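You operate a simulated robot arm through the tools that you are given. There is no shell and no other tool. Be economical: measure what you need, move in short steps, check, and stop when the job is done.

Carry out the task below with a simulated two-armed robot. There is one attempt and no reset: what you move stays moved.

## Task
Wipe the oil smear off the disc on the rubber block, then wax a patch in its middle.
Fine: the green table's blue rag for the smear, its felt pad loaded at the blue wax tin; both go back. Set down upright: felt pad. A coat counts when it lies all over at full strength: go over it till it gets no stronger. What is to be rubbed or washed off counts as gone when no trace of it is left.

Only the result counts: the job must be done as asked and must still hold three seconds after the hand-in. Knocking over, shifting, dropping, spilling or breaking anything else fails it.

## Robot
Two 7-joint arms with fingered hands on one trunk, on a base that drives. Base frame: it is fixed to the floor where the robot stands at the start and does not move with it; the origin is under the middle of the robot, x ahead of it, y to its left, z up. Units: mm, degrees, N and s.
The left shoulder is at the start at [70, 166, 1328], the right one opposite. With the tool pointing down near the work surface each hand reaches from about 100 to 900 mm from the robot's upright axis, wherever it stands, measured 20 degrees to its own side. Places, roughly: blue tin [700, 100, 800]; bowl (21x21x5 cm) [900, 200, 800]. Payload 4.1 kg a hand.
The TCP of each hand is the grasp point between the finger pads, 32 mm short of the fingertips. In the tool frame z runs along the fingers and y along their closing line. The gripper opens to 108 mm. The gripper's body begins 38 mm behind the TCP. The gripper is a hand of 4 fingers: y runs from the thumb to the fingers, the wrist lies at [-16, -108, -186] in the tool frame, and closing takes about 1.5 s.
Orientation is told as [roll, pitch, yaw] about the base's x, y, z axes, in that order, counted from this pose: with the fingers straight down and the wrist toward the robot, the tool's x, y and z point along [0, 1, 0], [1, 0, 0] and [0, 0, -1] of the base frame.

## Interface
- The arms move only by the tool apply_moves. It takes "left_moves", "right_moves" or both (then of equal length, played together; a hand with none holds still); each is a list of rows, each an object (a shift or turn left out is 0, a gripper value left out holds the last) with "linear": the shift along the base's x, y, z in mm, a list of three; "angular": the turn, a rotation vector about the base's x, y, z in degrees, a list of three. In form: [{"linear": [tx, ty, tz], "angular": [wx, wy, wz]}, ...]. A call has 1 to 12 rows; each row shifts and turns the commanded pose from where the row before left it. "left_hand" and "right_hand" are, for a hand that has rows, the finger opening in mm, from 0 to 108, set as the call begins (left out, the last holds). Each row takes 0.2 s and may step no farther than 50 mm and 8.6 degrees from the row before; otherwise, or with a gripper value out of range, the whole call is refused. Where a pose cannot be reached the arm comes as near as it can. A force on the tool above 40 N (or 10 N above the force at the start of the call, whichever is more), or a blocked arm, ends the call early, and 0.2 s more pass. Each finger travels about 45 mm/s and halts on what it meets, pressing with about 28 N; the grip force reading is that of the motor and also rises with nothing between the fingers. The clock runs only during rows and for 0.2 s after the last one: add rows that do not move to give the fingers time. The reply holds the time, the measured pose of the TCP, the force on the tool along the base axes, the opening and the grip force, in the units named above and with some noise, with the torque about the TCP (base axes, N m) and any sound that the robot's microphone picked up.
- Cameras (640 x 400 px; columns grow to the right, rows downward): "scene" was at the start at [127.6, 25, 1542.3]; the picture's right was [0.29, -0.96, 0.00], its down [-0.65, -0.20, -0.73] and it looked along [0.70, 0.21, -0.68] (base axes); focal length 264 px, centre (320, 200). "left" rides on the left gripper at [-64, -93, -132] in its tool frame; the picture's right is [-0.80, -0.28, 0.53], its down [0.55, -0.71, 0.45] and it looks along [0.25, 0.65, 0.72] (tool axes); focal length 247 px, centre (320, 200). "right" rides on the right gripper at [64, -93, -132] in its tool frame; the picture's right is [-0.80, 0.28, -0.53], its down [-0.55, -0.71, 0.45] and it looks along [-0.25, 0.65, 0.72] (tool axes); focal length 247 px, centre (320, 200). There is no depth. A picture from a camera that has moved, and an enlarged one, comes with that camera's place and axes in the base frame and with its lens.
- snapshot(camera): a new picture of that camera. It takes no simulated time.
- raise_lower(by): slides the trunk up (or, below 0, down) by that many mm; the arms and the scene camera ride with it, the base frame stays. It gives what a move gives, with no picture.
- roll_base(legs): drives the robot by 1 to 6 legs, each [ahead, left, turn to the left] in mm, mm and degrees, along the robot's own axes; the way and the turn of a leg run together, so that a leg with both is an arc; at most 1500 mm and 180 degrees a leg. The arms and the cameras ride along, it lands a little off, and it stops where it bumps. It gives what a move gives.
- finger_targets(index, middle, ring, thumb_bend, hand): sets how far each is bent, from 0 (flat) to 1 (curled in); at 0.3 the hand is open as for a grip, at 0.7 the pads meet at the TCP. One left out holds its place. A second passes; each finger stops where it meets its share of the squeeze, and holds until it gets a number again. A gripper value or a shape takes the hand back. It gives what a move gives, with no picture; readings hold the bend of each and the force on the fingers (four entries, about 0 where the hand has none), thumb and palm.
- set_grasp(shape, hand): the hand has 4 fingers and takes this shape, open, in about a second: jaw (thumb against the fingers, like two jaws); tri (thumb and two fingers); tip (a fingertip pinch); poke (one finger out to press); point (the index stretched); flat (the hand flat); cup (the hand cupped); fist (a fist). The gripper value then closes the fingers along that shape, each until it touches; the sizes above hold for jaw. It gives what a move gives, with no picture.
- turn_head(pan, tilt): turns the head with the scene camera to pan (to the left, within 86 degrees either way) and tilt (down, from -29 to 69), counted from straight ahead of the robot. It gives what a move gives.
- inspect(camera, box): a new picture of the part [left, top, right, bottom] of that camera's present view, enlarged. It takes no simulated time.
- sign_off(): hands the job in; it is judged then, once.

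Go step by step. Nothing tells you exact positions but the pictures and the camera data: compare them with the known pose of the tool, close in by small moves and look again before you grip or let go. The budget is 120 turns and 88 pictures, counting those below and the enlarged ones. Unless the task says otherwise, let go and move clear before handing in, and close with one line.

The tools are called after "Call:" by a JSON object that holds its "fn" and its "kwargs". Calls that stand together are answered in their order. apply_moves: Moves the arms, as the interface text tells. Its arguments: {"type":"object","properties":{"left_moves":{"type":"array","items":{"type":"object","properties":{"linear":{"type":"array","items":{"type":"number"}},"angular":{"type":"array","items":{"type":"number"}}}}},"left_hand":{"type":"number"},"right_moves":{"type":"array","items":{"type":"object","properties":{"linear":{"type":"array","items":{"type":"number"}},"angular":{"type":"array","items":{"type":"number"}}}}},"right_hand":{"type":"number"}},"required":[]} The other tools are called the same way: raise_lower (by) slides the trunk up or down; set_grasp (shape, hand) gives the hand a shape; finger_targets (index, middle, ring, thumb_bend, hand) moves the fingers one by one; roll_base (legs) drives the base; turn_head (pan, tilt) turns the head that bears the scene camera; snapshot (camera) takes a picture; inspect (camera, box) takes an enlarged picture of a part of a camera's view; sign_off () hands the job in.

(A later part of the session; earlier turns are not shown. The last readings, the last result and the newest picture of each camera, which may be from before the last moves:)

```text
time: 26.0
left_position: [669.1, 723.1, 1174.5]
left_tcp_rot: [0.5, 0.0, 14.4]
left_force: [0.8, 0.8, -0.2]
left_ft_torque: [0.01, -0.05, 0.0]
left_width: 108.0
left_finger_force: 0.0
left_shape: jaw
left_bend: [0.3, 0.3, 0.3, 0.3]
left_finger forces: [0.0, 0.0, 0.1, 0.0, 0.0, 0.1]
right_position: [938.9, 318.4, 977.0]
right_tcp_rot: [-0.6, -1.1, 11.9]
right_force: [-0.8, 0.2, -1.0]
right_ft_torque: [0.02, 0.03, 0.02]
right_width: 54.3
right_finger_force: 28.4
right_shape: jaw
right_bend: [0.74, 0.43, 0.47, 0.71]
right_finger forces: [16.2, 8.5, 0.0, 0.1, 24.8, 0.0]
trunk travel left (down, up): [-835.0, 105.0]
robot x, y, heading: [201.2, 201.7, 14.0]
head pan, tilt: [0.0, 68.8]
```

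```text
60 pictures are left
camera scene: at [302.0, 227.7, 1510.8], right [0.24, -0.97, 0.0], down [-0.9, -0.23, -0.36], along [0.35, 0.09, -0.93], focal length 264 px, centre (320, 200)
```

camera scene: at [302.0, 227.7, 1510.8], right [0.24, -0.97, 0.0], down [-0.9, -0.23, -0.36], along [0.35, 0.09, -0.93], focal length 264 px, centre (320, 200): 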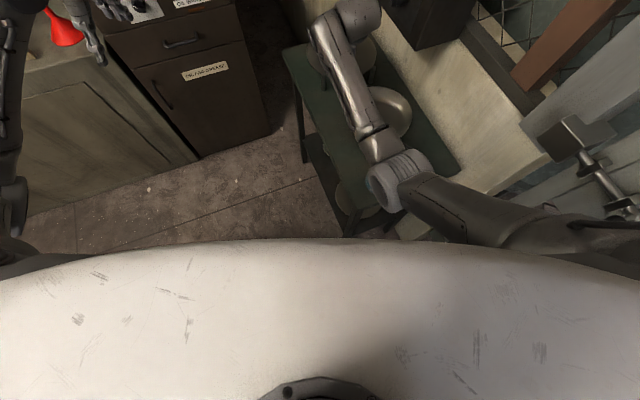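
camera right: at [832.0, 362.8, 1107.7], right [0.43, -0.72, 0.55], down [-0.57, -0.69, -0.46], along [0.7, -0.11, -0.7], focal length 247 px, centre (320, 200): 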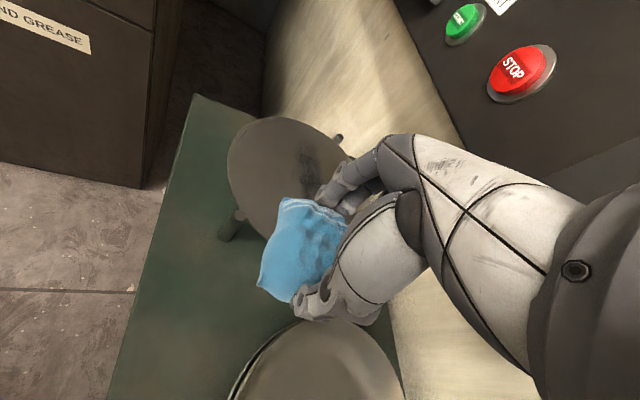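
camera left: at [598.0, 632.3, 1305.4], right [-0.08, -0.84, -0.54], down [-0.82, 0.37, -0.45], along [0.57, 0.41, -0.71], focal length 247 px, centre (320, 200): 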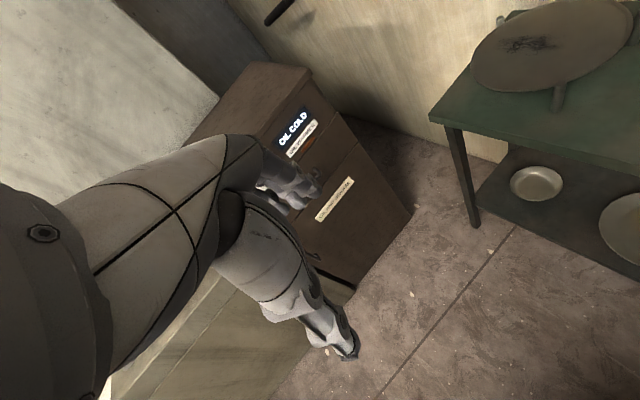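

About 110 mm separates base and leg, so I drive ahead 50 mm.

Call:
{"fn": "roll_base", "kwargs": {"legs": [[50, 0, 0]]}}

Call:
{"fn": "apply_moves", "kwargs": {"right_moves": [{"linear": [20, 8, 0], "angular": [0.6, 1, 0]}, {"linear": [20, 8, 0]}, {"linear": [15, 5, -10]}, {}]}}

Call:
{"fn": "turn_head", "kwargs": {"pan": 0, "tilt": 45}}

Call:
{"fn": "snapshot", "kwargs": {"camera": "scene"}}

Call:
{"fn": "snapshot", "kwargs": {"camera": "right"}}

```text
time: 27.0
left_position: [712.1, 735.3, 1178.7]
left_tcp_rot: [0.6, -0.5, 14.3]
left_force: [-0.3, 0.8, -0.7]
left_ft_torque: [0.0, -0.03, 0.02]
left_width: 107.4
left_finger_force: 0.1
left_shape: jaw
left_bend: [0.3, 0.3, 0.3, 0.3]
left_finger forces: [0.0, 0.0, 0.1, 0.0, 0.1, 0.0]
right_position: [983.5, 329.4, 980.3]
right_tcp_rot: [-0.4, -1.4, 12.0]
right_force: [-0.1, -0.4, 0.6]
right_ft_torque: [-0.02, -0.03, 0.01]
right_width: 54.8
right_finger_force: 27.9
right_shape: jaw
right_bend: [0.74, 0.43, 0.47, 0.71]
right_finger forces: [16.3, 8.5, 0.0, 0.0, 24.8, 0.0]
trunk travel left (down, up): [-835.0, 105.0]
robot x, y, heading: [251.4, 209.8, 14.3]
head pan, tilt: [0.0, 68.8]
```

```text
time: 28.0
left_position: [714.9, 735.2, 1177.4]
left_tcp_rot: [0.4, -0.1, 14.4]
left_force: [0.8, -0.8, 0.1]
left_ft_torque: [0.03, 0.01, 0.0]
left_width: 108.3
left_finger_force: 0.1
left_shape: jaw
left_bend: [0.3, 0.3, 0.3, 0.3]
left_finger forces: [0.0, 0.0, 0.1, 0.1, 0.0, 0.0]
right_position: [1040.1, 351.0, 968.6]
right_tcp_rot: [0.2, -0.4, 12.0]
right_force: [-0.8, 0.5, -0.7]
right_ft_torque: [-0.03, 0.01, 0.01]
right_width: 54.5
right_finger_force: 27.5
right_shape: jaw
right_bend: [0.74, 0.43, 0.47, 0.71]
right_finger forces: [16.2, 8.5, 0.0, 0.0, 24.8, 0.0]
trunk travel left (down, up): [-835.0, 105.0]
robot x, y, heading: [246.3, 214.7, 14.1]
head pan, tilt: [0.0, 68.8]
```

```text
time: 28.8
left_position: [714.8, 736.2, 1174.8]
left_tcp_rot: [0.3, -0.2, 14.4]
left_force: [-0.2, 0.5, -0.3]
left_ft_torque: [0.0, 0.04, -0.02]
left_width: 107.8
left_finger_force: 0.0
left_shape: jaw
left_bend: [0.3, 0.3, 0.3, 0.3]
left_finger forces: [0.0, 0.0, 0.0, 0.0, 0.0, 0.0]
right_position: [1040.8, 352.4, 968.5]
right_tcp_rot: [0.4, -0.2, 12.0]
right_force: [-0.2, 0.2, -1.1]
right_ft_torque: [0.0, -0.02, 0.02]
right_width: 54.5
right_finger_force: 27.7
right_shape: jaw
right_bend: [0.74, 0.43, 0.47, 0.71]
right_finger forces: [16.1, 8.5, 0.0, 0.1, 24.8, 0.1]
trunk travel left (down, up): [-835.0, 105.0]
robot x, y, heading: [247.4, 212.8, 14.1]
head pan, tilt: [0.0, 45.0]
```

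```text
59 pictures are left
camera scene: at [373.9, 246.0, 1539.5], right [0.24, -0.97, 0.0], down [-0.69, -0.17, -0.71], along [0.68, 0.17, -0.71], focal length 264 px, centre (320, 200)
```

scene: 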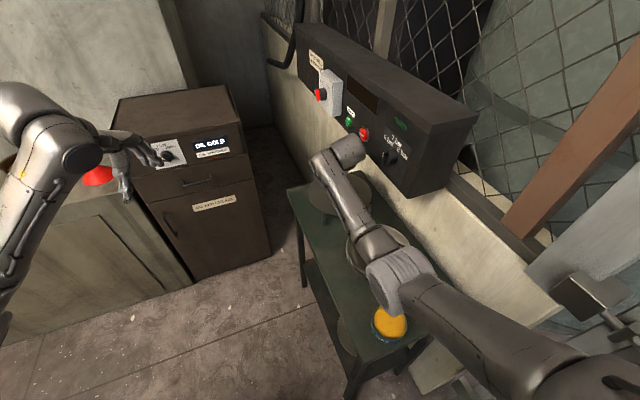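

```text
58 pictures are left
camera right: at [936.5, 395.6, 1099.4], right [0.44, -0.72, 0.53], down [-0.57, -0.68, -0.45], along [0.69, -0.11, -0.72], focal length 247 px, centre (320, 200)
```

right: 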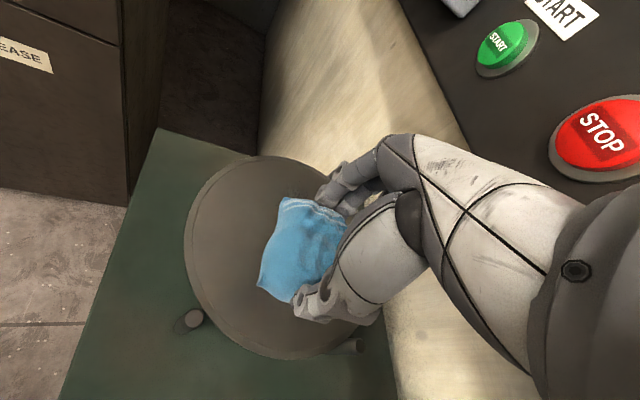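

The view is good: the disc centre comes out at (1086, 357), radius about 110. I go over the smear and descend stepwise until the rag touches.

Call:
{"fn": "apply_moves", "kwargs": {"right_moves": [{"linear": [22, 0, -10]}, {"linear": [20, 0, -15]}, {"linear": [0, 0, -15]}, {"linear": [0, 0, -10]}, {}]}}

Call:
{"fn": "apply_moves", "kwargs": {"right_moves": [{"linear": [0, 0, -4]}, {"linear": [0, 0, -3]}, {"linear": [0, 0, -3]}]}}

Call:
{"fn": "snapshot", "kwargs": {"camera": "right"}}

```text
time: 30.0
left_position: [715.9, 736.6, 1175.7]
left_tcp_rot: [0.5, -0.2, 14.4]
left_force: [-0.4, 0.5, 0.1]
left_ft_torque: [0.03, 0.04, -0.01]
left_width: 107.9
left_finger_force: 0.0
left_shape: jaw
left_bend: [0.3, 0.3, 0.3, 0.3]
left_finger forces: [0.0, 0.0, 0.0, 0.0, 0.1, 0.1]
right_position: [1083.9, 353.7, 918.5]
right_tcp_rot: [0.2, -0.3, 12.0]
right_force: [-0.3, -0.4, -0.3]
right_ft_torque: [-0.01, -0.01, 0.01]
right_width: 54.5
right_finger_force: 28.2
right_shape: jaw
right_bend: [0.74, 0.43, 0.47, 0.71]
right_finger forces: [16.1, 8.5, 0.1, 0.0, 24.6, 0.0]
trunk travel left (down, up): [-835.0, 105.0]
robot x, y, heading: [245.7, 216.6, 14.2]
head pan, tilt: [0.0, 45.0]
```

```text
time: 30.8
left_position: [714.9, 735.9, 1176.0]
left_tcp_rot: [0.5, -0.2, 14.4]
left_force: [-0.2, -0.8, -0.3]
left_ft_torque: [-0.01, -0.01, 0.03]
left_width: 107.8
left_finger_force: 0.1
left_shape: jaw
left_bend: [0.3, 0.3, 0.3, 0.3]
left_finger forces: [0.0, 0.0, 0.1, 0.0, 0.0, 0.1]
right_position: [1082.9, 353.7, 907.5]
right_tcp_rot: [0.2, -0.3, 11.9]
right_force: [0.1, 0.1, -0.4]
right_ft_torque: [0.0, -0.04, 0.03]
right_width: 54.6
right_finger_force: 28.2
right_shape: jaw
right_bend: [0.74, 0.43, 0.47, 0.71]
right_finger forces: [16.2, 8.5, 0.0, 0.0, 24.5, 0.1]
trunk travel left (down, up): [-835.0, 105.0]
robot x, y, heading: [249.4, 213.2, 14.3]
head pan, tilt: [0.0, 45.0]
```

```text
57 pictures are left
camera right: at [978.8, 395.2, 1039.9], right [0.44, -0.72, 0.53], down [-0.57, -0.68, -0.45], along [0.69, -0.11, -0.72], focal length 247 px, centre (320, 200)
```

right: 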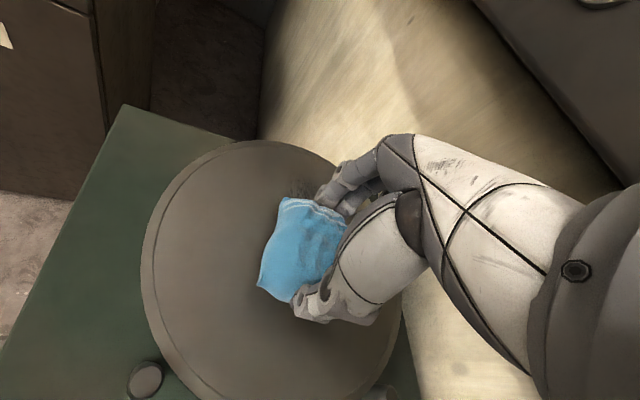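

Call:
{"fn": "apply_moves", "kwargs": {"right_moves": [{"linear": [0, 0, -3]}, {"linear": [0, 0, -3]}, {}]}}

Call:
{"fn": "apply_moves", "kwargs": {"right_moves": [{"linear": [0, 0, -3]}, {}]}}

Call:
{"fn": "apply_moves", "kwargs": {"right_moves": [{"linear": [0, 0, -3]}, {}]}}

```text
time: 31.6
left_position: [716.5, 735.9, 1176.1]
left_tcp_rot: [0.5, -0.2, 14.3]
left_force: [-0.6, 0.1, 0.7]
left_ft_torque: [0.0, -0.05, -0.02]
left_width: 108.0
left_finger_force: 0.0
left_shape: jaw
left_bend: [0.3, 0.3, 0.3, 0.3]
left_finger forces: [0.0, 0.0, 0.1, 0.1, 0.0, 0.0]
right_position: [1083.5, 351.1, 901.6]
right_tcp_rot: [0.1, -0.2, 11.9]
right_force: [-0.3, 0.8, -0.6]
right_ft_torque: [-0.02, -0.03, 0.0]
right_width: 54.5
right_finger_force: 28.4
right_shape: jaw
right_bend: [0.74, 0.43, 0.47, 0.71]
right_finger forces: [16.1, 8.5, 0.0, 0.0, 24.6, 0.1]
trunk travel left (down, up): [-835.0, 105.0]
robot x, y, heading: [246.6, 210.5, 13.9]
head pan, tilt: [0.0, 45.0]
```

```text
time: 32.2
left_position: [716.3, 735.6, 1175.5]
left_tcp_rot: [0.5, -0.2, 14.4]
left_force: [0.1, -0.8, -0.5]
left_ft_torque: [0.04, 0.01, -0.01]
left_width: 107.7
left_finger_force: 0.2
left_shape: jaw
left_bend: [0.3, 0.3, 0.3, 0.3]
left_finger forces: [0.1, 0.0, 0.0, 0.0, 0.0, 0.0]
right_position: [1083.4, 351.6, 898.7]
right_tcp_rot: [0.2, -0.3, 12.0]
right_force: [0.5, -0.3, -0.5]
right_ft_torque: [-0.01, 0.01, -0.01]
right_width: 54.7
right_finger_force: 27.5
right_shape: jaw
right_bend: [0.74, 0.43, 0.47, 0.71]
right_finger forces: [16.0, 8.5, 0.0, 0.1, 24.6, 0.0]
trunk travel left (down, up): [-835.0, 105.0]
robot x, y, heading: [249.2, 214.2, 14.0]
head pan, tilt: [0.0, 45.0]
```

```text
time: 32.8
left_position: [714.5, 735.2, 1175.8]
left_tcp_rot: [0.5, -0.2, 14.4]
left_force: [-0.2, 1.2, 0.4]
left_ft_torque: [-0.03, -0.01, -0.01]
left_width: 107.9
left_finger_force: 0.1
left_shape: jaw
left_bend: [0.3, 0.3, 0.3, 0.3]
left_finger forces: [0.0, 0.0, 0.1, 0.0, 0.1, 0.0]
right_position: [1082.5, 352.9, 895.6]
right_tcp_rot: [0.1, -0.3, 12.0]
right_force: [-0.4, 0.1, 0.8]
right_ft_torque: [0.02, -0.01, 0.01]
right_width: 54.4
right_finger_force: 27.5
right_shape: jaw
right_bend: [0.74, 0.43, 0.47, 0.71]
right_finger forces: [16.1, 8.5, 0.1, 0.0, 24.7, 0.0]
trunk travel left (down, up): [-835.0, 105.0]
robot x, y, heading: [243.2, 210.2, 14.3]
head pan, tilt: [0.0, 45.0]
```

Call:
{"fn": "apply_moves", "kwargs": {"right_moves": [{"linear": [0, 0, -3]}, {"linear": [0, 0, -2]}, {}]}}

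Call:
{"fn": "apply_moves", "kwargs": {"right_moves": [{"linear": [0, 0, -3]}, {}]}}

Call:
{"fn": "snapshot", "kwargs": {"camera": "right"}}

```text
time: 33.6
left_position: [715.1, 736.0, 1176.1]
left_tcp_rot: [0.6, -0.2, 14.4]
left_force: [0.8, 0.2, -0.7]
left_ft_torque: [-0.04, -0.02, -0.02]
left_width: 108.0
left_finger_force: 0.1
left_shape: jaw
left_bend: [0.3, 0.3, 0.3, 0.3]
left_finger forces: [0.0, 0.0, 0.0, 0.0, 0.0, 0.0]
right_position: [1084.1, 351.2, 890.8]
right_tcp_rot: [0.2, -0.3, 12.0]
right_force: [-0.5, 0.9, -0.4]
right_ft_torque: [0.0, -0.02, -0.02]
right_width: 54.4
right_finger_force: 28.1
right_shape: jaw
right_bend: [0.74, 0.43, 0.47, 0.71]
right_finger forces: [16.1, 8.5, 0.0, 0.1, 24.6, 0.1]
trunk travel left (down, up): [-835.0, 105.0]
robot x, y, heading: [248.0, 210.2, 14.1]
head pan, tilt: [0.0, 45.0]
```

```text
time: 34.2
left_position: [715.3, 736.3, 1176.1]
left_tcp_rot: [0.5, -0.2, 14.5]
left_force: [-0.4, -0.4, 0.0]
left_ft_torque: [0.01, -0.01, -0.01]
left_width: 107.8
left_finger_force: 0.1
left_shape: jaw
left_bend: [0.3, 0.3, 0.3, 0.3]
left_finger forces: [0.1, 0.0, 0.0, 0.1, 0.0, 0.0]
right_position: [1084.7, 350.8, 888.7]
right_tcp_rot: [0.2, -0.3, 12.0]
right_force: [-0.1, -0.7, 1.1]
right_ft_torque: [0.01, -0.04, -0.01]
right_width: 54.6
right_finger_force: 28.0
right_shape: jaw
right_bend: [0.74, 0.43, 0.47, 0.71]
right_finger forces: [16.3, 8.6, 0.0, 0.0, 24.7, 0.1]
trunk travel left (down, up): [-835.0, 105.0]
robot x, y, heading: [248.8, 214.0, 14.2]
head pan, tilt: [0.0, 45.0]
```

```text
56 pictures are left
camera right: at [979.1, 395.3, 1020.4], right [0.44, -0.72, 0.53], down [-0.57, -0.68, -0.45], along [0.69, -0.11, -0.72], focal length 247 px, centre (320, 200)
```

right: 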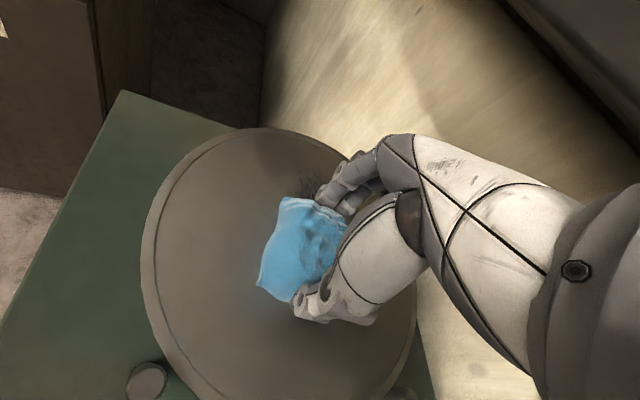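

Still no contact. I keep descending.

Call:
{"fn": "apply_moves", "kwargs": {"right_moves": [{"linear": [0, 0, -3]}, {"linear": [0, 0, -3]}, {}]}}

Call:
{"fn": "apply_moves", "kwargs": {"right_moves": [{"linear": [0, 0, -3]}, {}]}}

Call:
{"fn": "apply_moves", "kwargs": {"right_moves": [{"linear": [0, 0, -3]}, {}]}}

```text
time: 35.0
left_position: [710.8, 734.5, 1176.7]
left_tcp_rot: [0.5, -0.4, 14.3]
left_force: [-0.3, 0.0, 0.5]
left_ft_torque: [0.02, 0.02, -0.01]
left_width: 107.7
left_finger_force: 0.0
left_shape: jaw
left_bend: [0.3, 0.3, 0.3, 0.3]
left_finger forces: [0.0, 0.0, 0.1, 0.0, 0.0, 0.0]
right_position: [1083.0, 351.2, 887.1]
right_tcp_rot: [0.1, -0.7, 12.1]
right_force: [2.6, -1.4, 25.0]
right_ft_torque: [-0.03, -0.12, 0.04]
right_width: 55.9
right_finger_force: 28.0
right_shape: jaw
right_bend: [0.74, 0.43, 0.47, 0.71]
right_finger forces: [18.3, 10.7, 0.0, 0.0, 26.7, 0.1]
trunk travel left (down, up): [-835.0, 105.0]
robot x, y, heading: [249.7, 212.9, 14.2]
head pan, tilt: [0.0, 45.0]
```

```text
time: 35.7
left_position: [712.2, 734.7, 1177.4]
left_tcp_rot: [0.5, -0.2, 14.3]
left_force: [0.6, 0.5, 0.0]
left_ft_torque: [-0.01, 0.05, 0.0]
left_width: 107.9
left_finger_force: 0.1
left_shape: jaw
left_bend: [0.3, 0.3, 0.3, 0.3]
left_finger forces: [0.0, 0.1, 0.1, 0.0, 0.0, 0.1]
right_position: [1086.1, 353.2, 886.7]
right_tcp_rot: [0.1, -1.1, 12.2]
right_force: [-6.8, -2.5, 22.6]
right_ft_torque: [-0.12, 0.35, -0.03]
right_width: 55.1
right_finger_force: 27.9
right_shape: jaw
right_bend: [0.74, 0.44, 0.47, 0.72]
right_finger forces: [14.9, 8.1, 0.0, 0.2, 31.5, 0.0]
trunk travel left (down, up): [-835.0, 105.0]
robot x, y, heading: [246.3, 214.0, 14.2]
head pan, tilt: [0.0, 45.0]
stopped in row 2 (right hand): the force on the tool passed its limit at 40 N (the readings are from after the stop); the commanded pose is now the measured one
```

```text
time: 36.3
left_position: [709.7, 734.7, 1179.3]
left_tcp_rot: [0.5, -0.6, 14.4]
left_force: [0.3, -0.2, -0.4]
left_ft_torque: [-0.01, -0.01, 0.0]
left_width: 107.9
left_finger_force: 0.0
left_shape: jaw
left_bend: [0.3, 0.3, 0.3, 0.3]
left_finger forces: [0.1, 0.0, 0.1, 0.0, 0.1, 0.1]
right_position: [1083.5, 352.8, 886.4]
right_tcp_rot: [0.3, -1.2, 12.2]
right_force: [2.1, 0.0, 38.8]
right_ft_torque: [-0.1, 0.42, 0.06]
right_width: 56.5
right_finger_force: 28.1
right_shape: jaw
right_bend: [0.74, 0.43, 0.47, 0.73]
right_finger forces: [18.6, 10.8, 0.0, 0.0, 38.8, 0.0]
trunk travel left (down, up): [-835.0, 105.0]
robot x, y, heading: [246.8, 213.0, 14.1]
head pan, tilt: [0.0, 45.0]
```

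Contact at TCP z 887, so the disc surface is at about z 850 and its centre at about (1104, 350). The smear runs roughly from (1063, 337) to (1158, 380). I ease the pressure and wipe in strokes over the near half first.

Call:
{"fn": "apply_moves", "kwargs": {"right_moves": [{"linear": [0, 0, 1.5]}, {"linear": [-12, -8, 0]}, {"linear": [-12, -8, 0]}, {"linear": [6, -12, 0]}, {"linear": [16, 8, 0]}, {"linear": [16, 8, 0]}, {"linear": [16, 8, 0]}, {"linear": [-6, 14, 0]}, {"linear": [-16, -8, 0]}, {"linear": [-16, -8, 0]}, {"linear": [-16, -8, 0]}]}}

Call:
{"fn": "snapshot", "kwargs": {"camera": "right"}}

Call:
{"fn": "snapshot", "kwargs": {"camera": "scene"}}

```text
time: 38.7
left_position: [714.5, 736.3, 1175.8]
left_tcp_rot: [0.5, -0.2, 14.5]
left_force: [-0.2, 0.1, -0.4]
left_ft_torque: [-0.01, -0.01, -0.01]
left_width: 107.7
left_finger_force: 0.0
left_shape: jaw
left_bend: [0.3, 0.3, 0.3, 0.3]
left_finger forces: [0.0, 0.1, 0.1, 0.0, 0.0, 0.0]
right_position: [1043.0, 334.7, 892.3]
right_tcp_rot: [0.1, -0.5, 12.0]
right_force: [-0.2, 0.2, -1.1]
right_ft_torque: [0.02, -0.03, -0.01]
right_width: 55.1
right_finger_force: 28.4
right_shape: jaw
right_bend: [0.74, 0.43, 0.48, 0.72]
right_finger forces: [17.0, 9.0, 0.0, 0.0, 25.9, 0.0]
right hand out of reach, approached as far as the arm can: row 6, 7
trunk travel left (down, up): [-835.0, 105.0]
robot x, y, heading: [247.7, 210.7, 14.3]
head pan, tilt: [0.0, 45.0]
```

```text
55 pictures are left
camera right: at [937.3, 378.3, 1023.6], right [0.44, -0.72, 0.53], down [-0.57, -0.68, -0.46], along [0.69, -0.1, -0.71], focal length 247 px, centre (320, 200)
```

right: 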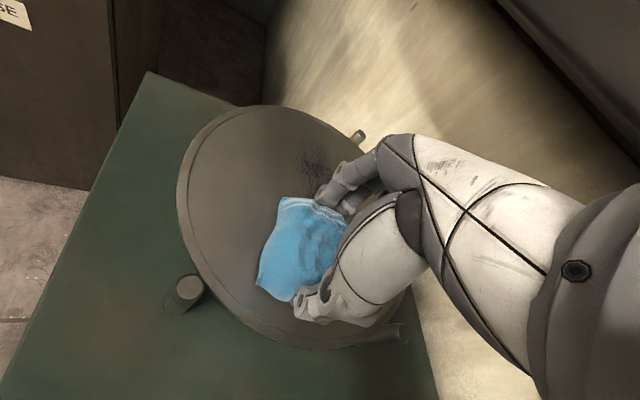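

```text
54 pictures are left
camera scene: at [372.8, 245.9, 1539.7], right [0.24, -0.97, 0.0], down [-0.69, -0.17, -0.71], along [0.69, 0.17, -0.71], focal length 264 px, centre (320, 200)
```

scene: 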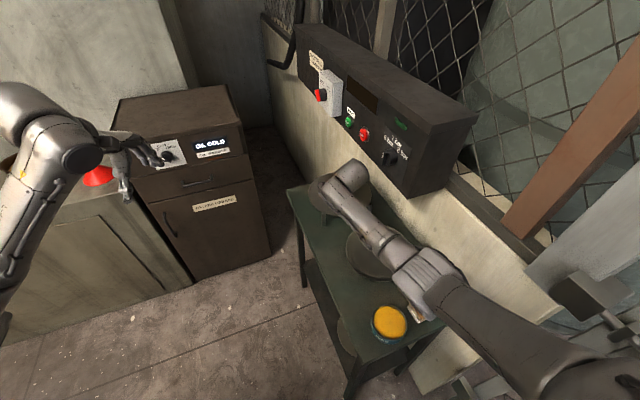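

The arm runs out of reach mid-disc. Lowering the trunk brings the shoulder nearer wrist height and gains reach, so I lift the hand first and then lower the trunk by 150 mm.

Call:
{"fn": "apply_moves", "kwargs": {"right_moves": [{"linear": [0, 0, 30]}, {"linear": [-10, 0, 40]}, {"linear": [-20, 0, 45]}, {"linear": [-20, 0, 45]}, {"linear": [-10, 0, 20]}, {}]}}

Call:
{"fn": "raise_lower", "kwargs": {"by": -150}}

Call:
{"fn": "snapshot", "kwargs": {"camera": "scene"}}

```text
time: 40.1
left_position: [716.3, 735.6, 1175.4]
left_tcp_rot: [0.5, -0.1, 14.4]
left_force: [0.1, 0.6, -0.4]
left_ft_torque: [-0.01, -0.02, 0.0]
left_width: 107.7
left_finger_force: 0.0
left_shape: jaw
left_bend: [0.3, 0.3, 0.3, 0.3]
left_finger forces: [0.1, 0.0, 0.0, 0.1, 0.1, 0.0]
right_position: [983.9, 336.2, 1073.4]
right_tcp_rot: [0.2, -0.5, 12.0]
right_force: [0.8, -0.9, -0.6]
right_ft_torque: [0.01, 0.0, 0.02]
right_width: 55.1
right_finger_force: 28.0
right_shape: jaw
right_bend: [0.74, 0.43, 0.48, 0.72]
right_finger forces: [16.9, 8.8, 0.0, 0.0, 25.7, 0.0]
trunk travel left (down, up): [-835.0, 105.0]
robot x, y, heading: [248.2, 213.2, 14.1]
head pan, tilt: [0.0, 45.0]
```

```text
time: 41.8
left_position: [715.7, 735.5, 1026.7]
left_tcp_rot: [0.5, -0.2, 14.4]
left_force: [-0.7, 0.1, -1.3]
left_ft_torque: [0.01, -0.01, 0.02]
left_width: 107.7
left_finger_force: 0.1
left_shape: jaw
left_bend: [0.3, 0.3, 0.3, 0.3]
left_finger forces: [0.0, 0.0, 0.0, 0.0, 0.1, 0.1]
right_position: [983.7, 335.5, 922.9]
right_tcp_rot: [0.2, -0.5, 12.0]
right_force: [-0.4, -0.7, -1.3]
right_ft_torque: [0.02, 0.0, -0.03]
right_width: 55.4
right_finger_force: 27.6
right_shape: jaw
right_bend: [0.74, 0.43, 0.48, 0.72]
right_finger forces: [16.9, 8.9, 0.0, 0.1, 25.7, 0.0]
trunk travel left (down, up): [-685.0, 255.0]
robot x, y, heading: [248.8, 211.3, 14.3]
head pan, tilt: [0.0, 45.0]
```

```text
53 pictures are left
camera scene: at [373.3, 245.7, 1389.7], right [0.24, -0.97, 0.0], down [-0.69, -0.17, -0.71], along [0.69, 0.17, -0.71], focal length 264 px, centre (320, 200)
```

scene: 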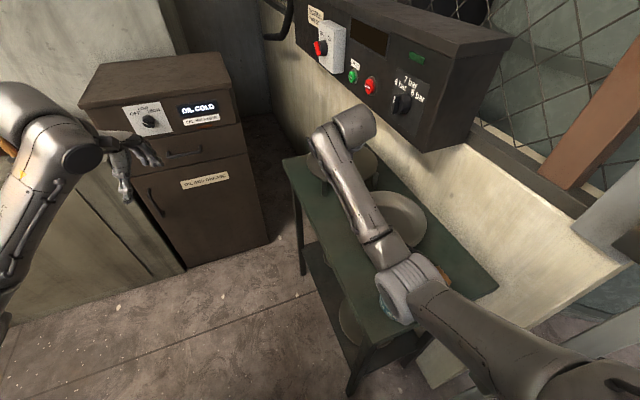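

The arm has more slack now. I test reaching over the far end of the smear without touching.

Call:
{"fn": "apply_moves", "kwargs": {"right_moves": [{"linear": [35, 5, 0]}, {"linear": [35, 5, -5]}, {"linear": [35, 5, -5]}, {"linear": [30, 8, 0]}, {"linear": [20, 8, 0]}, {}]}}

Call:
{"fn": "snapshot", "kwargs": {"camera": "scene"}}

Call:
{"fn": "snapshot", "kwargs": {"camera": "right"}}

```text
time: 43.2
left_position: [716.2, 735.1, 1025.2]
left_tcp_rot: [0.6, -0.2, 14.3]
left_force: [0.0, 0.0, -0.3]
left_ft_torque: [0.0, -0.01, -0.02]
left_width: 107.8
left_finger_force: 0.0
left_shape: jaw
left_bend: [0.3, 0.3, 0.3, 0.3]
left_finger forces: [0.0, 0.0, 0.0, 0.1, 0.0, 0.1]
right_position: [1137.7, 368.1, 913.0]
right_tcp_rot: [0.2, -0.6, 12.0]
right_force: [0.3, 0.2, 0.1]
right_ft_torque: [-0.02, 0.01, -0.01]
right_width: 55.0
right_finger_force: 28.2
right_shape: jaw
right_bend: [0.74, 0.43, 0.48, 0.72]
right_finger forces: [16.7, 8.6, 0.1, 0.0, 25.2, 0.1]
trunk travel left (down, up): [-685.0, 255.0]
robot x, y, heading: [244.9, 212.7, 14.3]
head pan, tilt: [0.0, 45.0]
```

```text
52 pictures are left
camera scene: at [374.0, 244.7, 1389.6], right [0.24, -0.97, 0.0], down [-0.69, -0.17, -0.71], along [0.69, 0.17, -0.71], focal length 264 px, centre (320, 200)
```

scene: 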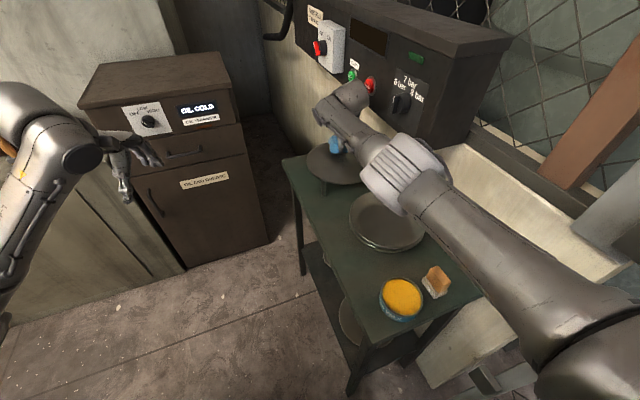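

```text
51 pictures are left
camera right: at [1033.0, 409.9, 1045.2], right [0.44, -0.73, 0.53], down [-0.57, -0.68, -0.46], along [0.69, -0.1, -0.71], focal length 247 px, centre (320, 200)
```

right: 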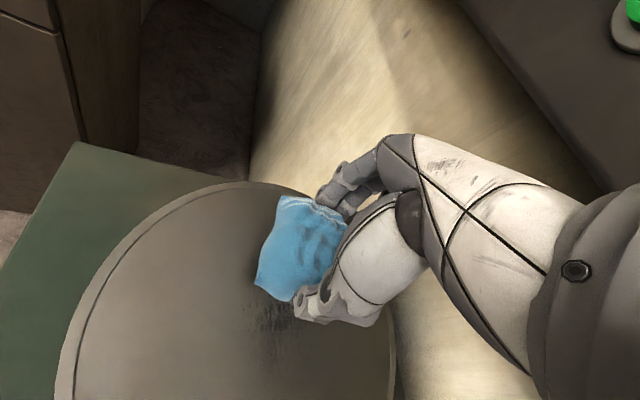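

Reach is fine now, and part of the smear is still visible on the near side. I turn the wrist away from the panel, press down and wipe along the smear.

Call:
{"fn": "apply_moves", "kwargs": {"right_moves": [{"linear": [0, 0, -10], "angular": [0, 0, -4]}, {"linear": [0, 0, -8], "angular": [0, 0, -4]}, {"linear": [0, 0, -4]}, {"linear": [0, 0, -3]}, {}]}}

Call:
{"fn": "apply_moves", "kwargs": {"right_moves": [{"linear": [0, 0, -2]}, {"linear": [0, 0, -2]}, {}]}}

```text
time: 44.4
left_position: [715.8, 735.7, 1024.6]
left_tcp_rot: [0.4, -0.1, 14.5]
left_force: [-1.5, 0.3, 0.9]
left_ft_torque: [0.0, -0.01, -0.01]
left_width: 107.8
left_finger_force: 0.1
left_shape: jaw
left_bend: [0.3, 0.3, 0.3, 0.3]
left_finger forces: [0.0, 0.1, 0.0, 0.0, 0.1, 0.0]
right_position: [1134.8, 376.0, 899.1]
right_tcp_rot: [0.3, -0.6, 4.0]
right_force: [-0.5, 0.1, 0.0]
right_ft_torque: [-0.02, 0.01, -0.02]
right_width: 55.1
right_finger_force: 27.7
right_shape: jaw
right_bend: [0.74, 0.43, 0.48, 0.72]
right_finger forces: [16.6, 8.5, 0.0, 0.1, 25.2, 0.0]
right hand out of reach, approached as far as the arm can: row 2, 3
trunk travel left (down, up): [-685.0, 255.0]
robot x, y, heading: [246.0, 213.6, 14.2]
head pan, tilt: [0.0, 45.0]
```

```text
time: 45.2
left_position: [715.0, 735.8, 1027.4]
left_tcp_rot: [0.5, -0.2, 14.4]
left_force: [-0.1, -0.3, 0.8]
left_ft_torque: [0.01, 0.02, -0.03]
left_width: 107.8
left_finger_force: 0.1
left_shape: jaw
left_bend: [0.3, 0.3, 0.3, 0.3]
left_finger forces: [0.0, 0.0, 0.0, 0.0, 0.0, 0.0]
right_position: [1133.9, 376.0, 895.5]
right_tcp_rot: [0.3, -0.6, 4.0]
right_force: [0.6, -0.6, -0.5]
right_ft_torque: [0.01, 0.0, 0.02]
right_width: 55.2
right_finger_force: 28.4
right_shape: jaw
right_bend: [0.74, 0.43, 0.48, 0.72]
right_finger forces: [16.6, 8.5, 0.0, 0.1, 25.0, 0.1]
trunk travel left (down, up): [-685.0, 255.0]
robot x, y, heading: [246.5, 207.2, 14.0]
head pan, tilt: [0.0, 45.0]
```

Call:
{"fn": "apply_moves", "kwargs": {"right_moves": [{"linear": [-5, 0, -3]}, {"linear": [0, 0, -3]}, {}]}}

Call:
{"fn": "apply_moves", "kwargs": {"right_moves": [{"linear": [0, 0, -2]}, {"linear": [0, 0, -2]}, {}]}}

```text
time: 46.0
left_position: [715.1, 735.9, 1025.0]
left_tcp_rot: [0.6, -0.2, 14.3]
left_force: [0.0, 0.6, 0.2]
left_ft_torque: [0.02, 0.01, 0.02]
left_width: 107.5
left_finger_force: 0.1
left_shape: jaw
left_bend: [0.3, 0.3, 0.3, 0.3]
left_finger forces: [0.0, 0.0, 0.1, 0.0, 0.0, 0.1]
right_position: [1131.8, 377.3, 890.1]
right_tcp_rot: [0.2, -0.6, 4.1]
right_force: [0.4, 0.5, -0.8]
right_ft_torque: [0.02, 0.01, -0.03]
right_width: 54.7
right_finger_force: 28.0
right_shape: jaw
right_bend: [0.74, 0.43, 0.48, 0.72]
right_finger forces: [16.6, 8.5, 0.1, 0.0, 25.2, 0.0]
trunk travel left (down, up): [-685.0, 255.0]
robot x, y, heading: [246.9, 213.8, 14.1]
head pan, tilt: [0.0, 45.0]
```

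```text
time: 46.8
left_position: [713.4, 734.6, 1025.5]
left_tcp_rot: [0.5, -0.2, 14.4]
left_force: [0.1, 0.5, 0.0]
left_ft_torque: [0.03, 0.0, 0.01]
left_width: 107.8
left_finger_force: 0.0
left_shape: jaw
left_bend: [0.3, 0.3, 0.3, 0.3]
left_finger forces: [0.0, 0.1, 0.1, 0.0, 0.0, 0.1]
right_position: [1130.1, 376.0, 886.7]
right_tcp_rot: [0.4, -0.8, 4.0]
right_force: [0.9, 0.7, 9.2]
right_ft_torque: [0.01, -0.02, 0.03]
right_width: 55.1
right_finger_force: 27.9
right_shape: jaw
right_bend: [0.74, 0.43, 0.48, 0.72]
right_finger forces: [17.5, 9.2, 0.0, 0.1, 25.1, 0.0]
trunk travel left (down, up): [-685.0, 255.0]
robot x, y, heading: [246.0, 212.7, 14.1]
head pan, tilt: [0.0, 45.0]
```

Contact with about 9 N. I press slightly more and stroke back and forth along the smear.

Call:
{"fn": "apply_moves", "kwargs": {"right_moves": [{"linear": [-8, -5, -1]}, {"linear": [-18, -9, 0]}, {"linear": [-18, -9, 0]}, {"linear": [-18, -9, 0]}, {"linear": [-10, -5, 0]}, {"linear": [7, -13, 0]}, {"linear": [18, 9, 0]}, {"linear": [18, 9, 0]}, {"linear": [18, 9, 0]}, {"linear": [15, 8, 0]}, {"linear": [-10, 20, 0]}, {}]}}

Call:
{"fn": "apply_moves", "kwargs": {"right_moves": [{"linear": [-18, -9, 0]}, {"linear": [-18, -9, 0]}, {"linear": [-18, -9, 0]}, {"linear": [-15, -8, 0]}, {"linear": [10, -10, 0]}, {"linear": [18, 9, 0]}, {"linear": [18, 9, 0]}, {"linear": [18, 9, 0]}, {"linear": [10, 5, 0]}, {"linear": [-30, -15, 20]}, {"linear": [-40, -10, 20]}, {"linear": [-40, 0, 10]}]}}

Call:
{"fn": "snapshot", "kwargs": {"camera": "right"}}

```text
time: 49.4
left_position: [714.1, 734.7, 1027.0]
left_tcp_rot: [0.6, -0.4, 14.5]
left_force: [-0.1, -0.6, -0.2]
left_ft_torque: [-0.05, 0.0, 0.01]
left_width: 107.8
left_finger_force: 0.1
left_shape: jaw
left_bend: [0.3, 0.3, 0.3, 0.3]
left_finger forces: [0.1, 0.0, 0.0, 0.0, 0.0, 0.1]
right_position: [1124.9, 381.5, 886.6]
right_tcp_rot: [0.3, -0.8, 4.0]
right_force: [3.0, -5.7, 17.2]
right_ft_torque: [-0.18, 0.07, 0.11]
right_width: 55.8
right_finger_force: 28.4
right_shape: jaw
right_bend: [0.74, 0.43, 0.48, 0.72]
right_finger forces: [17.8, 9.8, 0.1, 0.0, 29.1, 0.0]
trunk travel left (down, up): [-685.0, 255.0]
robot x, y, heading: [245.6, 212.4, 14.2]
head pan, tilt: [0.0, 45.0]
```

```text
time: 49.7
left_position: [715.0, 733.7, 1026.6]
left_tcp_rot: [0.6, -0.4, 14.3]
left_force: [0.2, -0.2, 0.4]
left_ft_torque: [-0.02, -0.01, -0.01]
left_width: 107.8
left_finger_force: 0.1
left_shape: jaw
left_bend: [0.3, 0.3, 0.3, 0.3]
left_finger forces: [0.0, 0.1, 0.1, 0.1, 0.1, 0.1]
right_position: [1120.2, 382.3, 885.7]
right_tcp_rot: [-0.1, -0.6, 4.8]
right_force: [-4.2, -2.7, 17.3]
right_ft_torque: [-0.06, 0.16, -0.02]
right_width: 55.8
right_finger_force: 28.0
right_shape: jaw
right_bend: [0.74, 0.43, 0.48, 0.72]
right_finger forces: [15.8, 8.8, 0.0, 0.0, 31.6, 0.1]
trunk travel left (down, up): [-685.0, 255.0]
robot x, y, heading: [247.0, 216.5, 13.8]
head pan, tilt: [0.0, 45.0]
stopped in row 1 (right hand): the force on the tool passed its limit at 60 N (the readings are from after the stop); the commanded pose is now the measured one
```

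```text
50 pictures are left
camera right: at [1021.1, 440.1, 1017.1], right [0.34, -0.77, 0.54], down [-0.65, -0.61, -0.45], along [0.68, -0.19, -0.71], focal length 247 px, centre (320, 200)
```

right: 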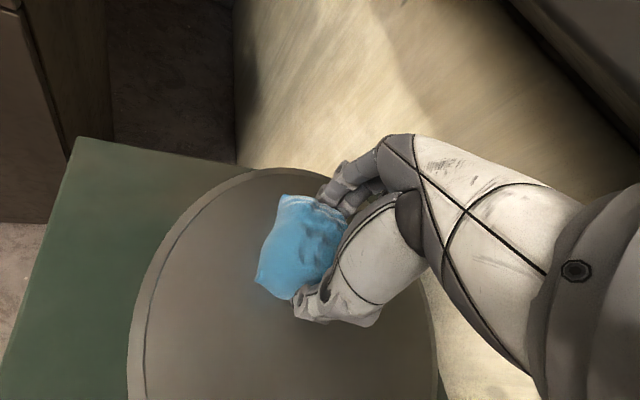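

The visible disc area looks clean. I lift off and back away to check what is left.

Call:
{"fn": "apply_moves", "kwargs": {"right_moves": [{"linear": [0, 0, 10]}, {"linear": [-10, -5, 20]}, {"linear": [-40, -10, 10]}, {"linear": [-45, -10, 0]}, {"linear": [-45, -10, 0]}, {}]}}

Call:
{"fn": "inspect", "kwargs": {"camera": "right", "box": [150, 60, 420, 260]}}

Call:
{"fn": "inspect", "kwargs": {"camera": "scene", "box": [270, 90, 430, 220]}}

```text
time: 51.1
left_position: [716.9, 735.4, 1024.7]
left_tcp_rot: [0.5, -0.1, 14.4]
left_force: [0.6, 1.0, -0.7]
left_ft_torque: [0.01, 0.0, -0.04]
left_width: 108.1
left_finger_force: 0.1
left_shape: jaw
left_bend: [0.3, 0.3, 0.3, 0.3]
left_finger forces: [0.0, 0.0, 0.0, 0.0, 0.1, 0.0]
right_position: [981.8, 346.4, 922.3]
right_tcp_rot: [-0.3, -0.2, 4.8]
right_force: [0.2, 0.6, -0.3]
right_ft_torque: [-0.02, 0.0, 0.02]
right_width: 55.3
right_finger_force: 28.1
right_shape: jaw
right_bend: [0.74, 0.43, 0.47, 0.72]
right_finger forces: [16.5, 9.3, 0.0, 0.0, 25.8, 0.0]
trunk travel left (down, up): [-685.0, 255.0]
robot x, y, heading: [245.5, 211.5, 14.2]
head pan, tilt: [0.0, 45.0]
```

```text
2.00 times, centred on (285, 160) of right
camera zoom: at [883.3, 403.4, 1054.4], right [0.35, -0.77, 0.54], down [-0.66, -0.61, -0.45], along [0.67, -0.2, -0.71], focal length 494 px, centre (390, 280)
```

zoom: 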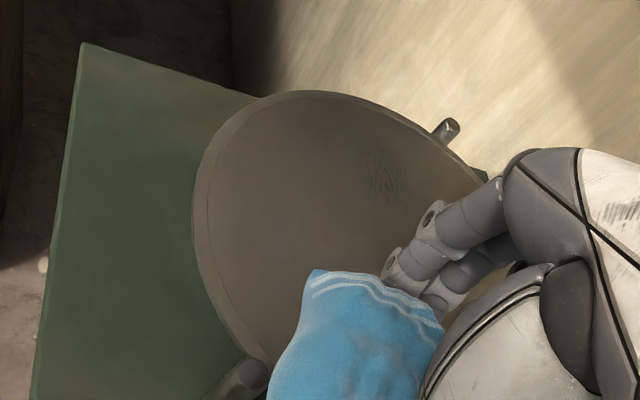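

```text
3.08 times, centred on (350, 155) of scene
camera zoom: at [374.7, 246.0, 1389.5], right [0.24, -0.97, 0.0], down [-0.69, -0.17, -0.71], along [0.69, 0.17, -0.71], focal length 811 px, centre (228, 338)
```

zoom: 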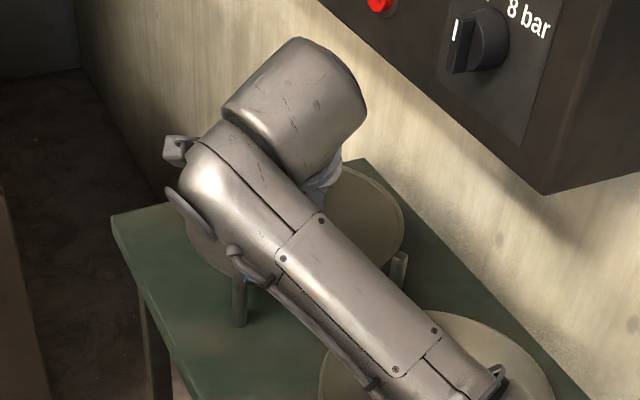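

A faint remnant is left at about (1145, 383), just beyond where the rag reached. I tilt the hand so the fingers point a bit forward and go at that spot.

Call:
{"fn": "apply_moves", "kwargs": {"right_moves": [{"linear": [35, 6, 0], "angular": [0, -4, 3]}, {"linear": [35, 6, 0], "angular": [0, -4, 3]}, {"linear": [35, 6, -5], "angular": [0, -2, 0]}, {"linear": [35, 6, -5]}, {"linear": [20, 4, -5]}, {}]}}

Call:
{"fn": "snapshot", "kwargs": {"camera": "right"}}

Call:
{"fn": "snapshot", "kwargs": {"camera": "scene"}}

```text
time: 52.5
left_position: [715.1, 734.9, 1026.5]
left_tcp_rot: [0.7, -0.2, 14.4]
left_force: [-0.3, 0.1, 0.3]
left_ft_torque: [0.0, -0.01, -0.04]
left_width: 107.7
left_finger_force: 0.1
left_shape: jaw
left_bend: [0.3, 0.3, 0.3, 0.3]
left_finger forces: [0.0, 0.1, 0.0, 0.0, 0.0, 0.0]
right_position: [1140.4, 374.8, 907.8]
right_tcp_rot: [-1.7, -10.2, 11.0]
right_force: [0.2, -0.7, -0.6]
right_ft_torque: [0.02, -0.02, -0.01]
right_width: 55.4
right_finger_force: 27.6
right_shape: jaw
right_bend: [0.74, 0.43, 0.47, 0.72]
right_finger forces: [16.4, 9.1, 0.0, 0.0, 25.4, 0.1]
trunk travel left (down, up): [-685.0, 255.0]
robot x, y, heading: [248.4, 213.1, 14.0]
head pan, tilt: [0.0, 45.0]
```

```text
47 pictures are left
camera right: at [1015.4, 420.7, 1018.8], right [0.33, -0.73, 0.6], down [-0.5, -0.67, -0.55], along [0.8, -0.12, -0.58], focal length 247 px, centre (320, 200)
```

right: 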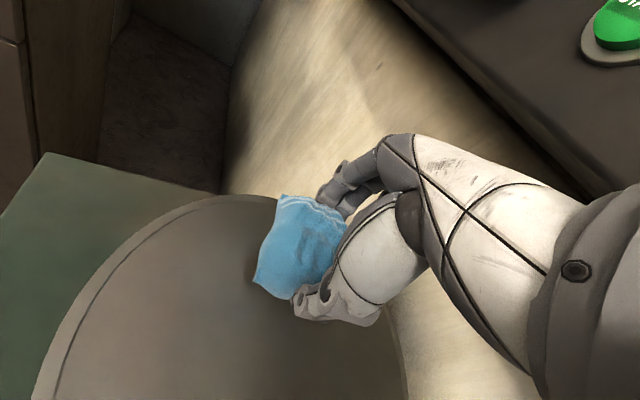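

```text
46 pictures are left
camera scene: at [373.8, 245.2, 1389.6], right [0.24, -0.97, 0.0], down [-0.69, -0.17, -0.71], along [0.69, 0.17, -0.71], focal length 264 px, centre (320, 200)
```

scene: 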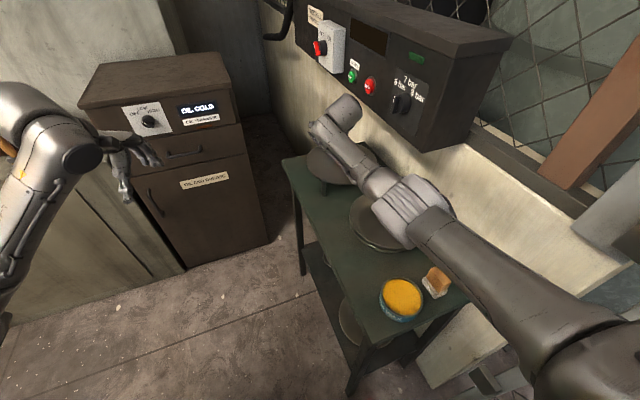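

Call:
{"fn": "apply_moves", "kwargs": {"right_moves": [{"linear": [5, 3, -8]}, {"linear": [5, 2, -5]}, {"linear": [0, 0, -3]}, {}]}}

Call:
{"fn": "apply_moves", "kwargs": {"right_moves": [{"linear": [0, 0, -2]}, {"linear": [0, 0, -2]}, {}]}}

```text
time: 53.5
left_position: [715.4, 734.8, 1026.8]
left_tcp_rot: [0.5, -0.1, 14.5]
left_force: [0.9, 0.4, 1.0]
left_ft_torque: [0.01, -0.02, -0.01]
left_width: 107.8
left_finger_force: 0.0
left_shape: jaw
left_bend: [0.3, 0.3, 0.3, 0.3]
left_finger forces: [0.0, 0.1, 0.0, 0.0, 0.1, 0.0]
right_position: [1149.0, 381.3, 891.8]
right_tcp_rot: [-1.8, -10.4, 11.0]
right_force: [0.3, 0.2, 5.5]
right_ft_torque: [0.02, 0.16, 0.0]
right_width: 55.1
right_finger_force: 28.1
right_shape: jaw
right_bend: [0.74, 0.43, 0.47, 0.73]
right_finger forces: [17.2, 8.9, 0.0, 0.0, 29.1, 0.0]
trunk travel left (down, up): [-685.0, 255.0]
robot x, y, heading: [251.2, 213.0, 14.1]
head pan, tilt: [0.0, 45.0]
```

```text
time: 54.3
left_position: [713.1, 734.8, 1028.9]
left_tcp_rot: [0.5, -0.2, 14.4]
left_force: [-0.6, -0.5, 0.5]
left_ft_torque: [0.01, -0.04, 0.0]
left_width: 107.8
left_finger_force: 0.2
left_shape: jaw
left_bend: [0.3, 0.3, 0.3, 0.3]
left_finger forces: [0.1, 0.0, 0.1, 0.1, 0.0, 0.0]
right_position: [1148.7, 381.3, 891.9]
right_tcp_rot: [-1.8, -10.6, 11.1]
right_force: [0.1, -0.2, 21.7]
right_ft_torque: [-0.09, 0.63, 0.0]
right_width: 55.9
right_finger_force: 28.5
right_shape: jaw
right_bend: [0.74, 0.43, 0.47, 0.73]
right_finger forces: [18.8, 10.4, 0.1, 0.0, 48.2, 0.0]
trunk travel left (down, up): [-685.0, 255.0]
robot x, y, heading: [246.5, 215.1, 14.3]
head pan, tilt: [0.0, 45.0]
```

Call:
{"fn": "apply_moves", "kwargs": {"right_moves": [{"linear": [0, 0, 1.5], "angular": [0, 2, 0]}, {"linear": [8, 4, 0], "angular": [0, 2, 0]}, {"linear": [-8, 6, 0]}, {"linear": [-10, -5, 0]}, {"linear": [-10, -5, 0]}, {"linear": [-4, 8, 0]}, {"linear": [10, 5, 0]}, {"linear": [10, 5, 0]}, {"linear": [8, -8, 0]}, {"linear": [5, -8, 0]}, {"linear": [-10, -5, 0]}, {"linear": [-10, -5, 0]}]}}

Call:
{"fn": "apply_moves", "kwargs": {"right_moves": [{"linear": [6, -6, 0]}, {"linear": [10, 5, 0]}, {"linear": [10, 5, 0]}, {"linear": [0, 8, 0]}, {"linear": [-10, -3, 0]}, {"linear": [-8, 8, 0]}, {"linear": [0, 0, 12]}, {"linear": [-30, -5, 20]}, {"linear": [-45, -10, 0]}, {"linear": [-45, -10, 0]}, {"linear": [-45, -10, 0]}]}}

Call:
{"fn": "inspect", "kwargs": {"camera": "right", "box": [150, 60, 420, 260]}}

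```text
time: 56.9
left_position: [716.1, 735.7, 1026.8]
left_tcp_rot: [0.7, -0.2, 14.4]
left_force: [0.4, 0.1, 0.0]
left_ft_torque: [-0.02, 0.02, 0.0]
left_width: 107.7
left_finger_force: 0.1
left_shape: jaw
left_bend: [0.3, 0.3, 0.3, 0.3]
left_finger forces: [0.0, 0.0, 0.0, 0.1, 0.0, 0.1]
right_position: [1130.6, 371.3, 891.4]
right_tcp_rot: [-1.2, -9.7, 11.2]
right_force: [-0.4, 0.2, 0.6]
right_ft_torque: [0.03, -0.01, -0.01]
right_width: 55.2
right_finger_force: 28.0
right_shape: jaw
right_bend: [0.74, 0.43, 0.47, 0.73]
right_finger forces: [16.7, 9.2, 0.1, 0.0, 25.5, 0.0]
right hand out of reach, approached as far as the arm can: row 1, 2, 11
trunk travel left (down, up): [-685.0, 255.0]
robot x, y, heading: [248.8, 213.0, 14.0]
head pan, tilt: [0.0, 45.0]
```

```text
time: 59.3
left_position: [714.3, 735.3, 1026.5]
left_tcp_rot: [0.5, -0.2, 14.4]
left_force: [-0.6, 0.5, 0.1]
left_ft_torque: [-0.01, 0.0, -0.03]
left_width: 108.0
left_finger_force: 0.1
left_shape: jaw
left_bend: [0.3, 0.3, 0.3, 0.3]
left_finger forces: [0.0, 0.0, 0.1, 0.0, 0.0, 0.0]
right_position: [959.9, 357.0, 916.6]
right_tcp_rot: [-1.3, -9.8, 11.2]
right_force: [0.8, 0.3, -1.2]
right_ft_torque: [-0.03, 0.01, 0.0]
right_width: 55.6
right_finger_force: 27.9
right_shape: jaw
right_bend: [0.74, 0.43, 0.47, 0.73]
right_finger forces: [16.2, 9.5, 0.0, 0.0, 25.6, 0.0]
right hand out of reach, approached as far as the arm can: row 3, 4
trunk travel left (down, up): [-685.0, 255.0]
robot x, y, heading: [247.9, 212.2, 14.0]
head pan, tilt: [0.0, 45.0]
```

```text
2.00 times, centred on (285, 160) of right
camera zoom: at [835.5, 401.3, 1029.9], right [0.33, -0.73, 0.59], down [-0.5, -0.67, -0.55], along [0.8, -0.11, -0.59], focal length 494 px, centre (390, 280)
```

zoom: 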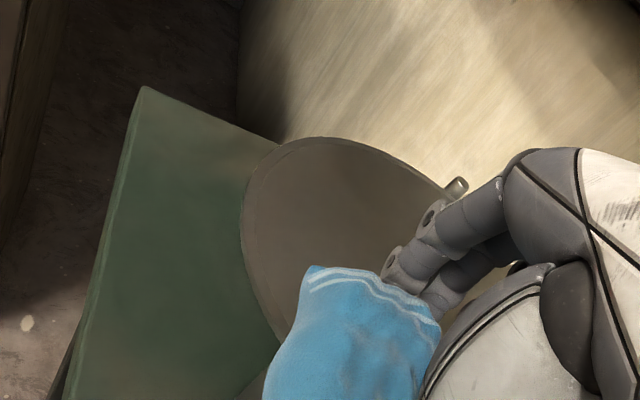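

The far part looks clean. I retract toward the rag's place and inspect the whole disc with the head camera.

Call:
{"fn": "apply_moves", "kwargs": {"right_moves": [{"linear": [-40, -15, 15], "angular": [0, 4, 2]}, {"linear": [-40, -25, 15], "angular": [0, 4, 2]}, {"linear": [-40, -40, 10], "angular": [1, 2, 3]}, {"linear": [-20, -45, 0], "angular": [0, 0, 4]}, {"linear": [-10, -45, 0], "angular": [0, 0, 4]}, {"linear": [-5, -40, 0], "angular": [0, 0, 4]}, {}]}}

Call:
{"fn": "inspect", "kwargs": {"camera": "scene", "box": [280, 120, 400, 220]}}

Call:
{"fn": "snapshot", "kwargs": {"camera": "right"}}

```text
refused: row 3 steps farther than a row can; nothing moved
```

```text
4.00 times, centred on (340, 170) of scene
camera zoom: at [372.1, 245.3, 1389.9], right [0.24, -0.97, 0.0], down [-0.69, -0.17, -0.71], along [0.69, 0.17, -0.71], focal length 1054 px, centre (240, 320)
```

zoom: 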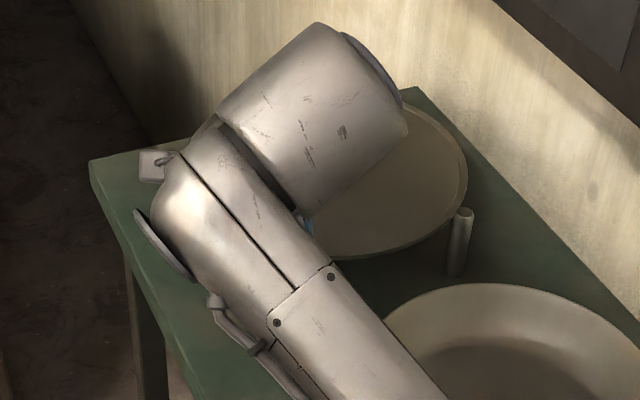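

```text
43 pictures are left
camera right: at [835.5, 401.3, 1029.9], right [0.33, -0.73, 0.59], down [-0.5, -0.67, -0.55], along [0.8, -0.11, -0.59], focal length 247 px, centre (320, 200)
```

right: 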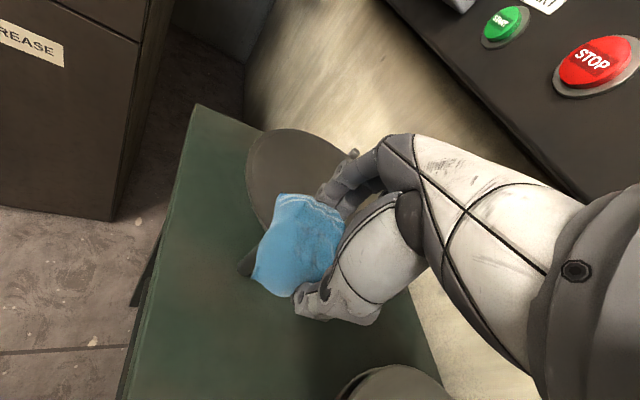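

Call:
{"fn": "apply_moves", "kwargs": {"right_moves": [{"linear": [-35, -10, 20], "angular": [0, 4, 2]}, {"linear": [-35, -20, 20], "angular": [0, 4, 2]}, {"linear": [-30, -35, 10], "angular": [1, 1, 3]}, {"linear": [-20, -42, 0], "angular": [0, 0, 4]}, {"linear": [-10, -45, 0], "angular": [0, 0, 4]}, {"linear": [-5, -40, 0], "angular": [0, 0, 4]}, {}]}}

Call:
{"fn": "inspect", "kwargs": {"camera": "scene", "box": [280, 120, 400, 220]}}

```text
time: 60.7
left_position: [718.1, 732.7, 1027.1]
left_tcp_rot: [0.6, -0.2, 14.5]
left_force: [0.6, 0.6, 0.3]
left_ft_torque: [0.03, 0.01, 0.01]
left_width: 107.8
left_finger_force: 0.1
left_shape: jaw
left_bend: [0.3, 0.3, 0.3, 0.3]
left_finger forces: [0.0, 0.0, 0.1, 0.0, 0.0, 0.1]
right_position: [856.2, 112.0, 962.4]
right_tcp_rot: [-6.3, -1.1, 23.8]
right_force: [0.1, 0.3, -0.8]
right_ft_torque: [0.03, -0.04, 0.03]
right_width: 55.3
right_finger_force: 27.9
right_shape: jaw
right_bend: [0.74, 0.43, 0.47, 0.73]
right_finger forces: [16.1, 9.2, 0.0, 0.1, 25.4, 0.0]
right hand out of reach, approached as far as the arm can: row 6
trunk travel left (down, up): [-685.0, 255.0]
robot x, y, heading: [251.7, 215.4, 14.2]
head pan, tilt: [0.0, 45.0]
stopped in row 6 (right hand): the arm was blocked; the commanded pose is now the measured one
```

```text
4.00 times, centred on (340, 170) of scene
camera zoom: at [374.8, 242.4, 1389.6], right [0.24, -0.97, 0.0], down [-0.69, -0.17, -0.71], along [0.69, 0.17, -0.71], focal length 1054 px, centre (240, 320)
```

zoom: 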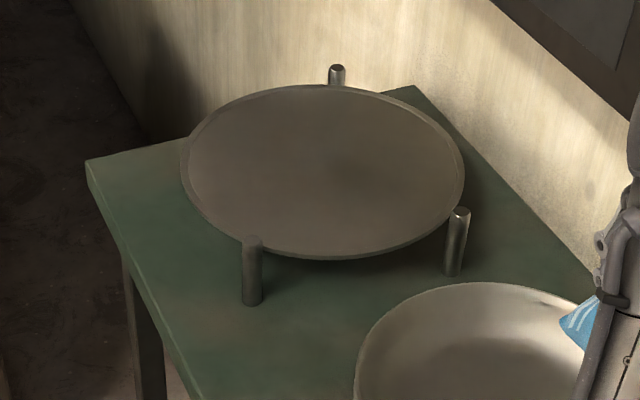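

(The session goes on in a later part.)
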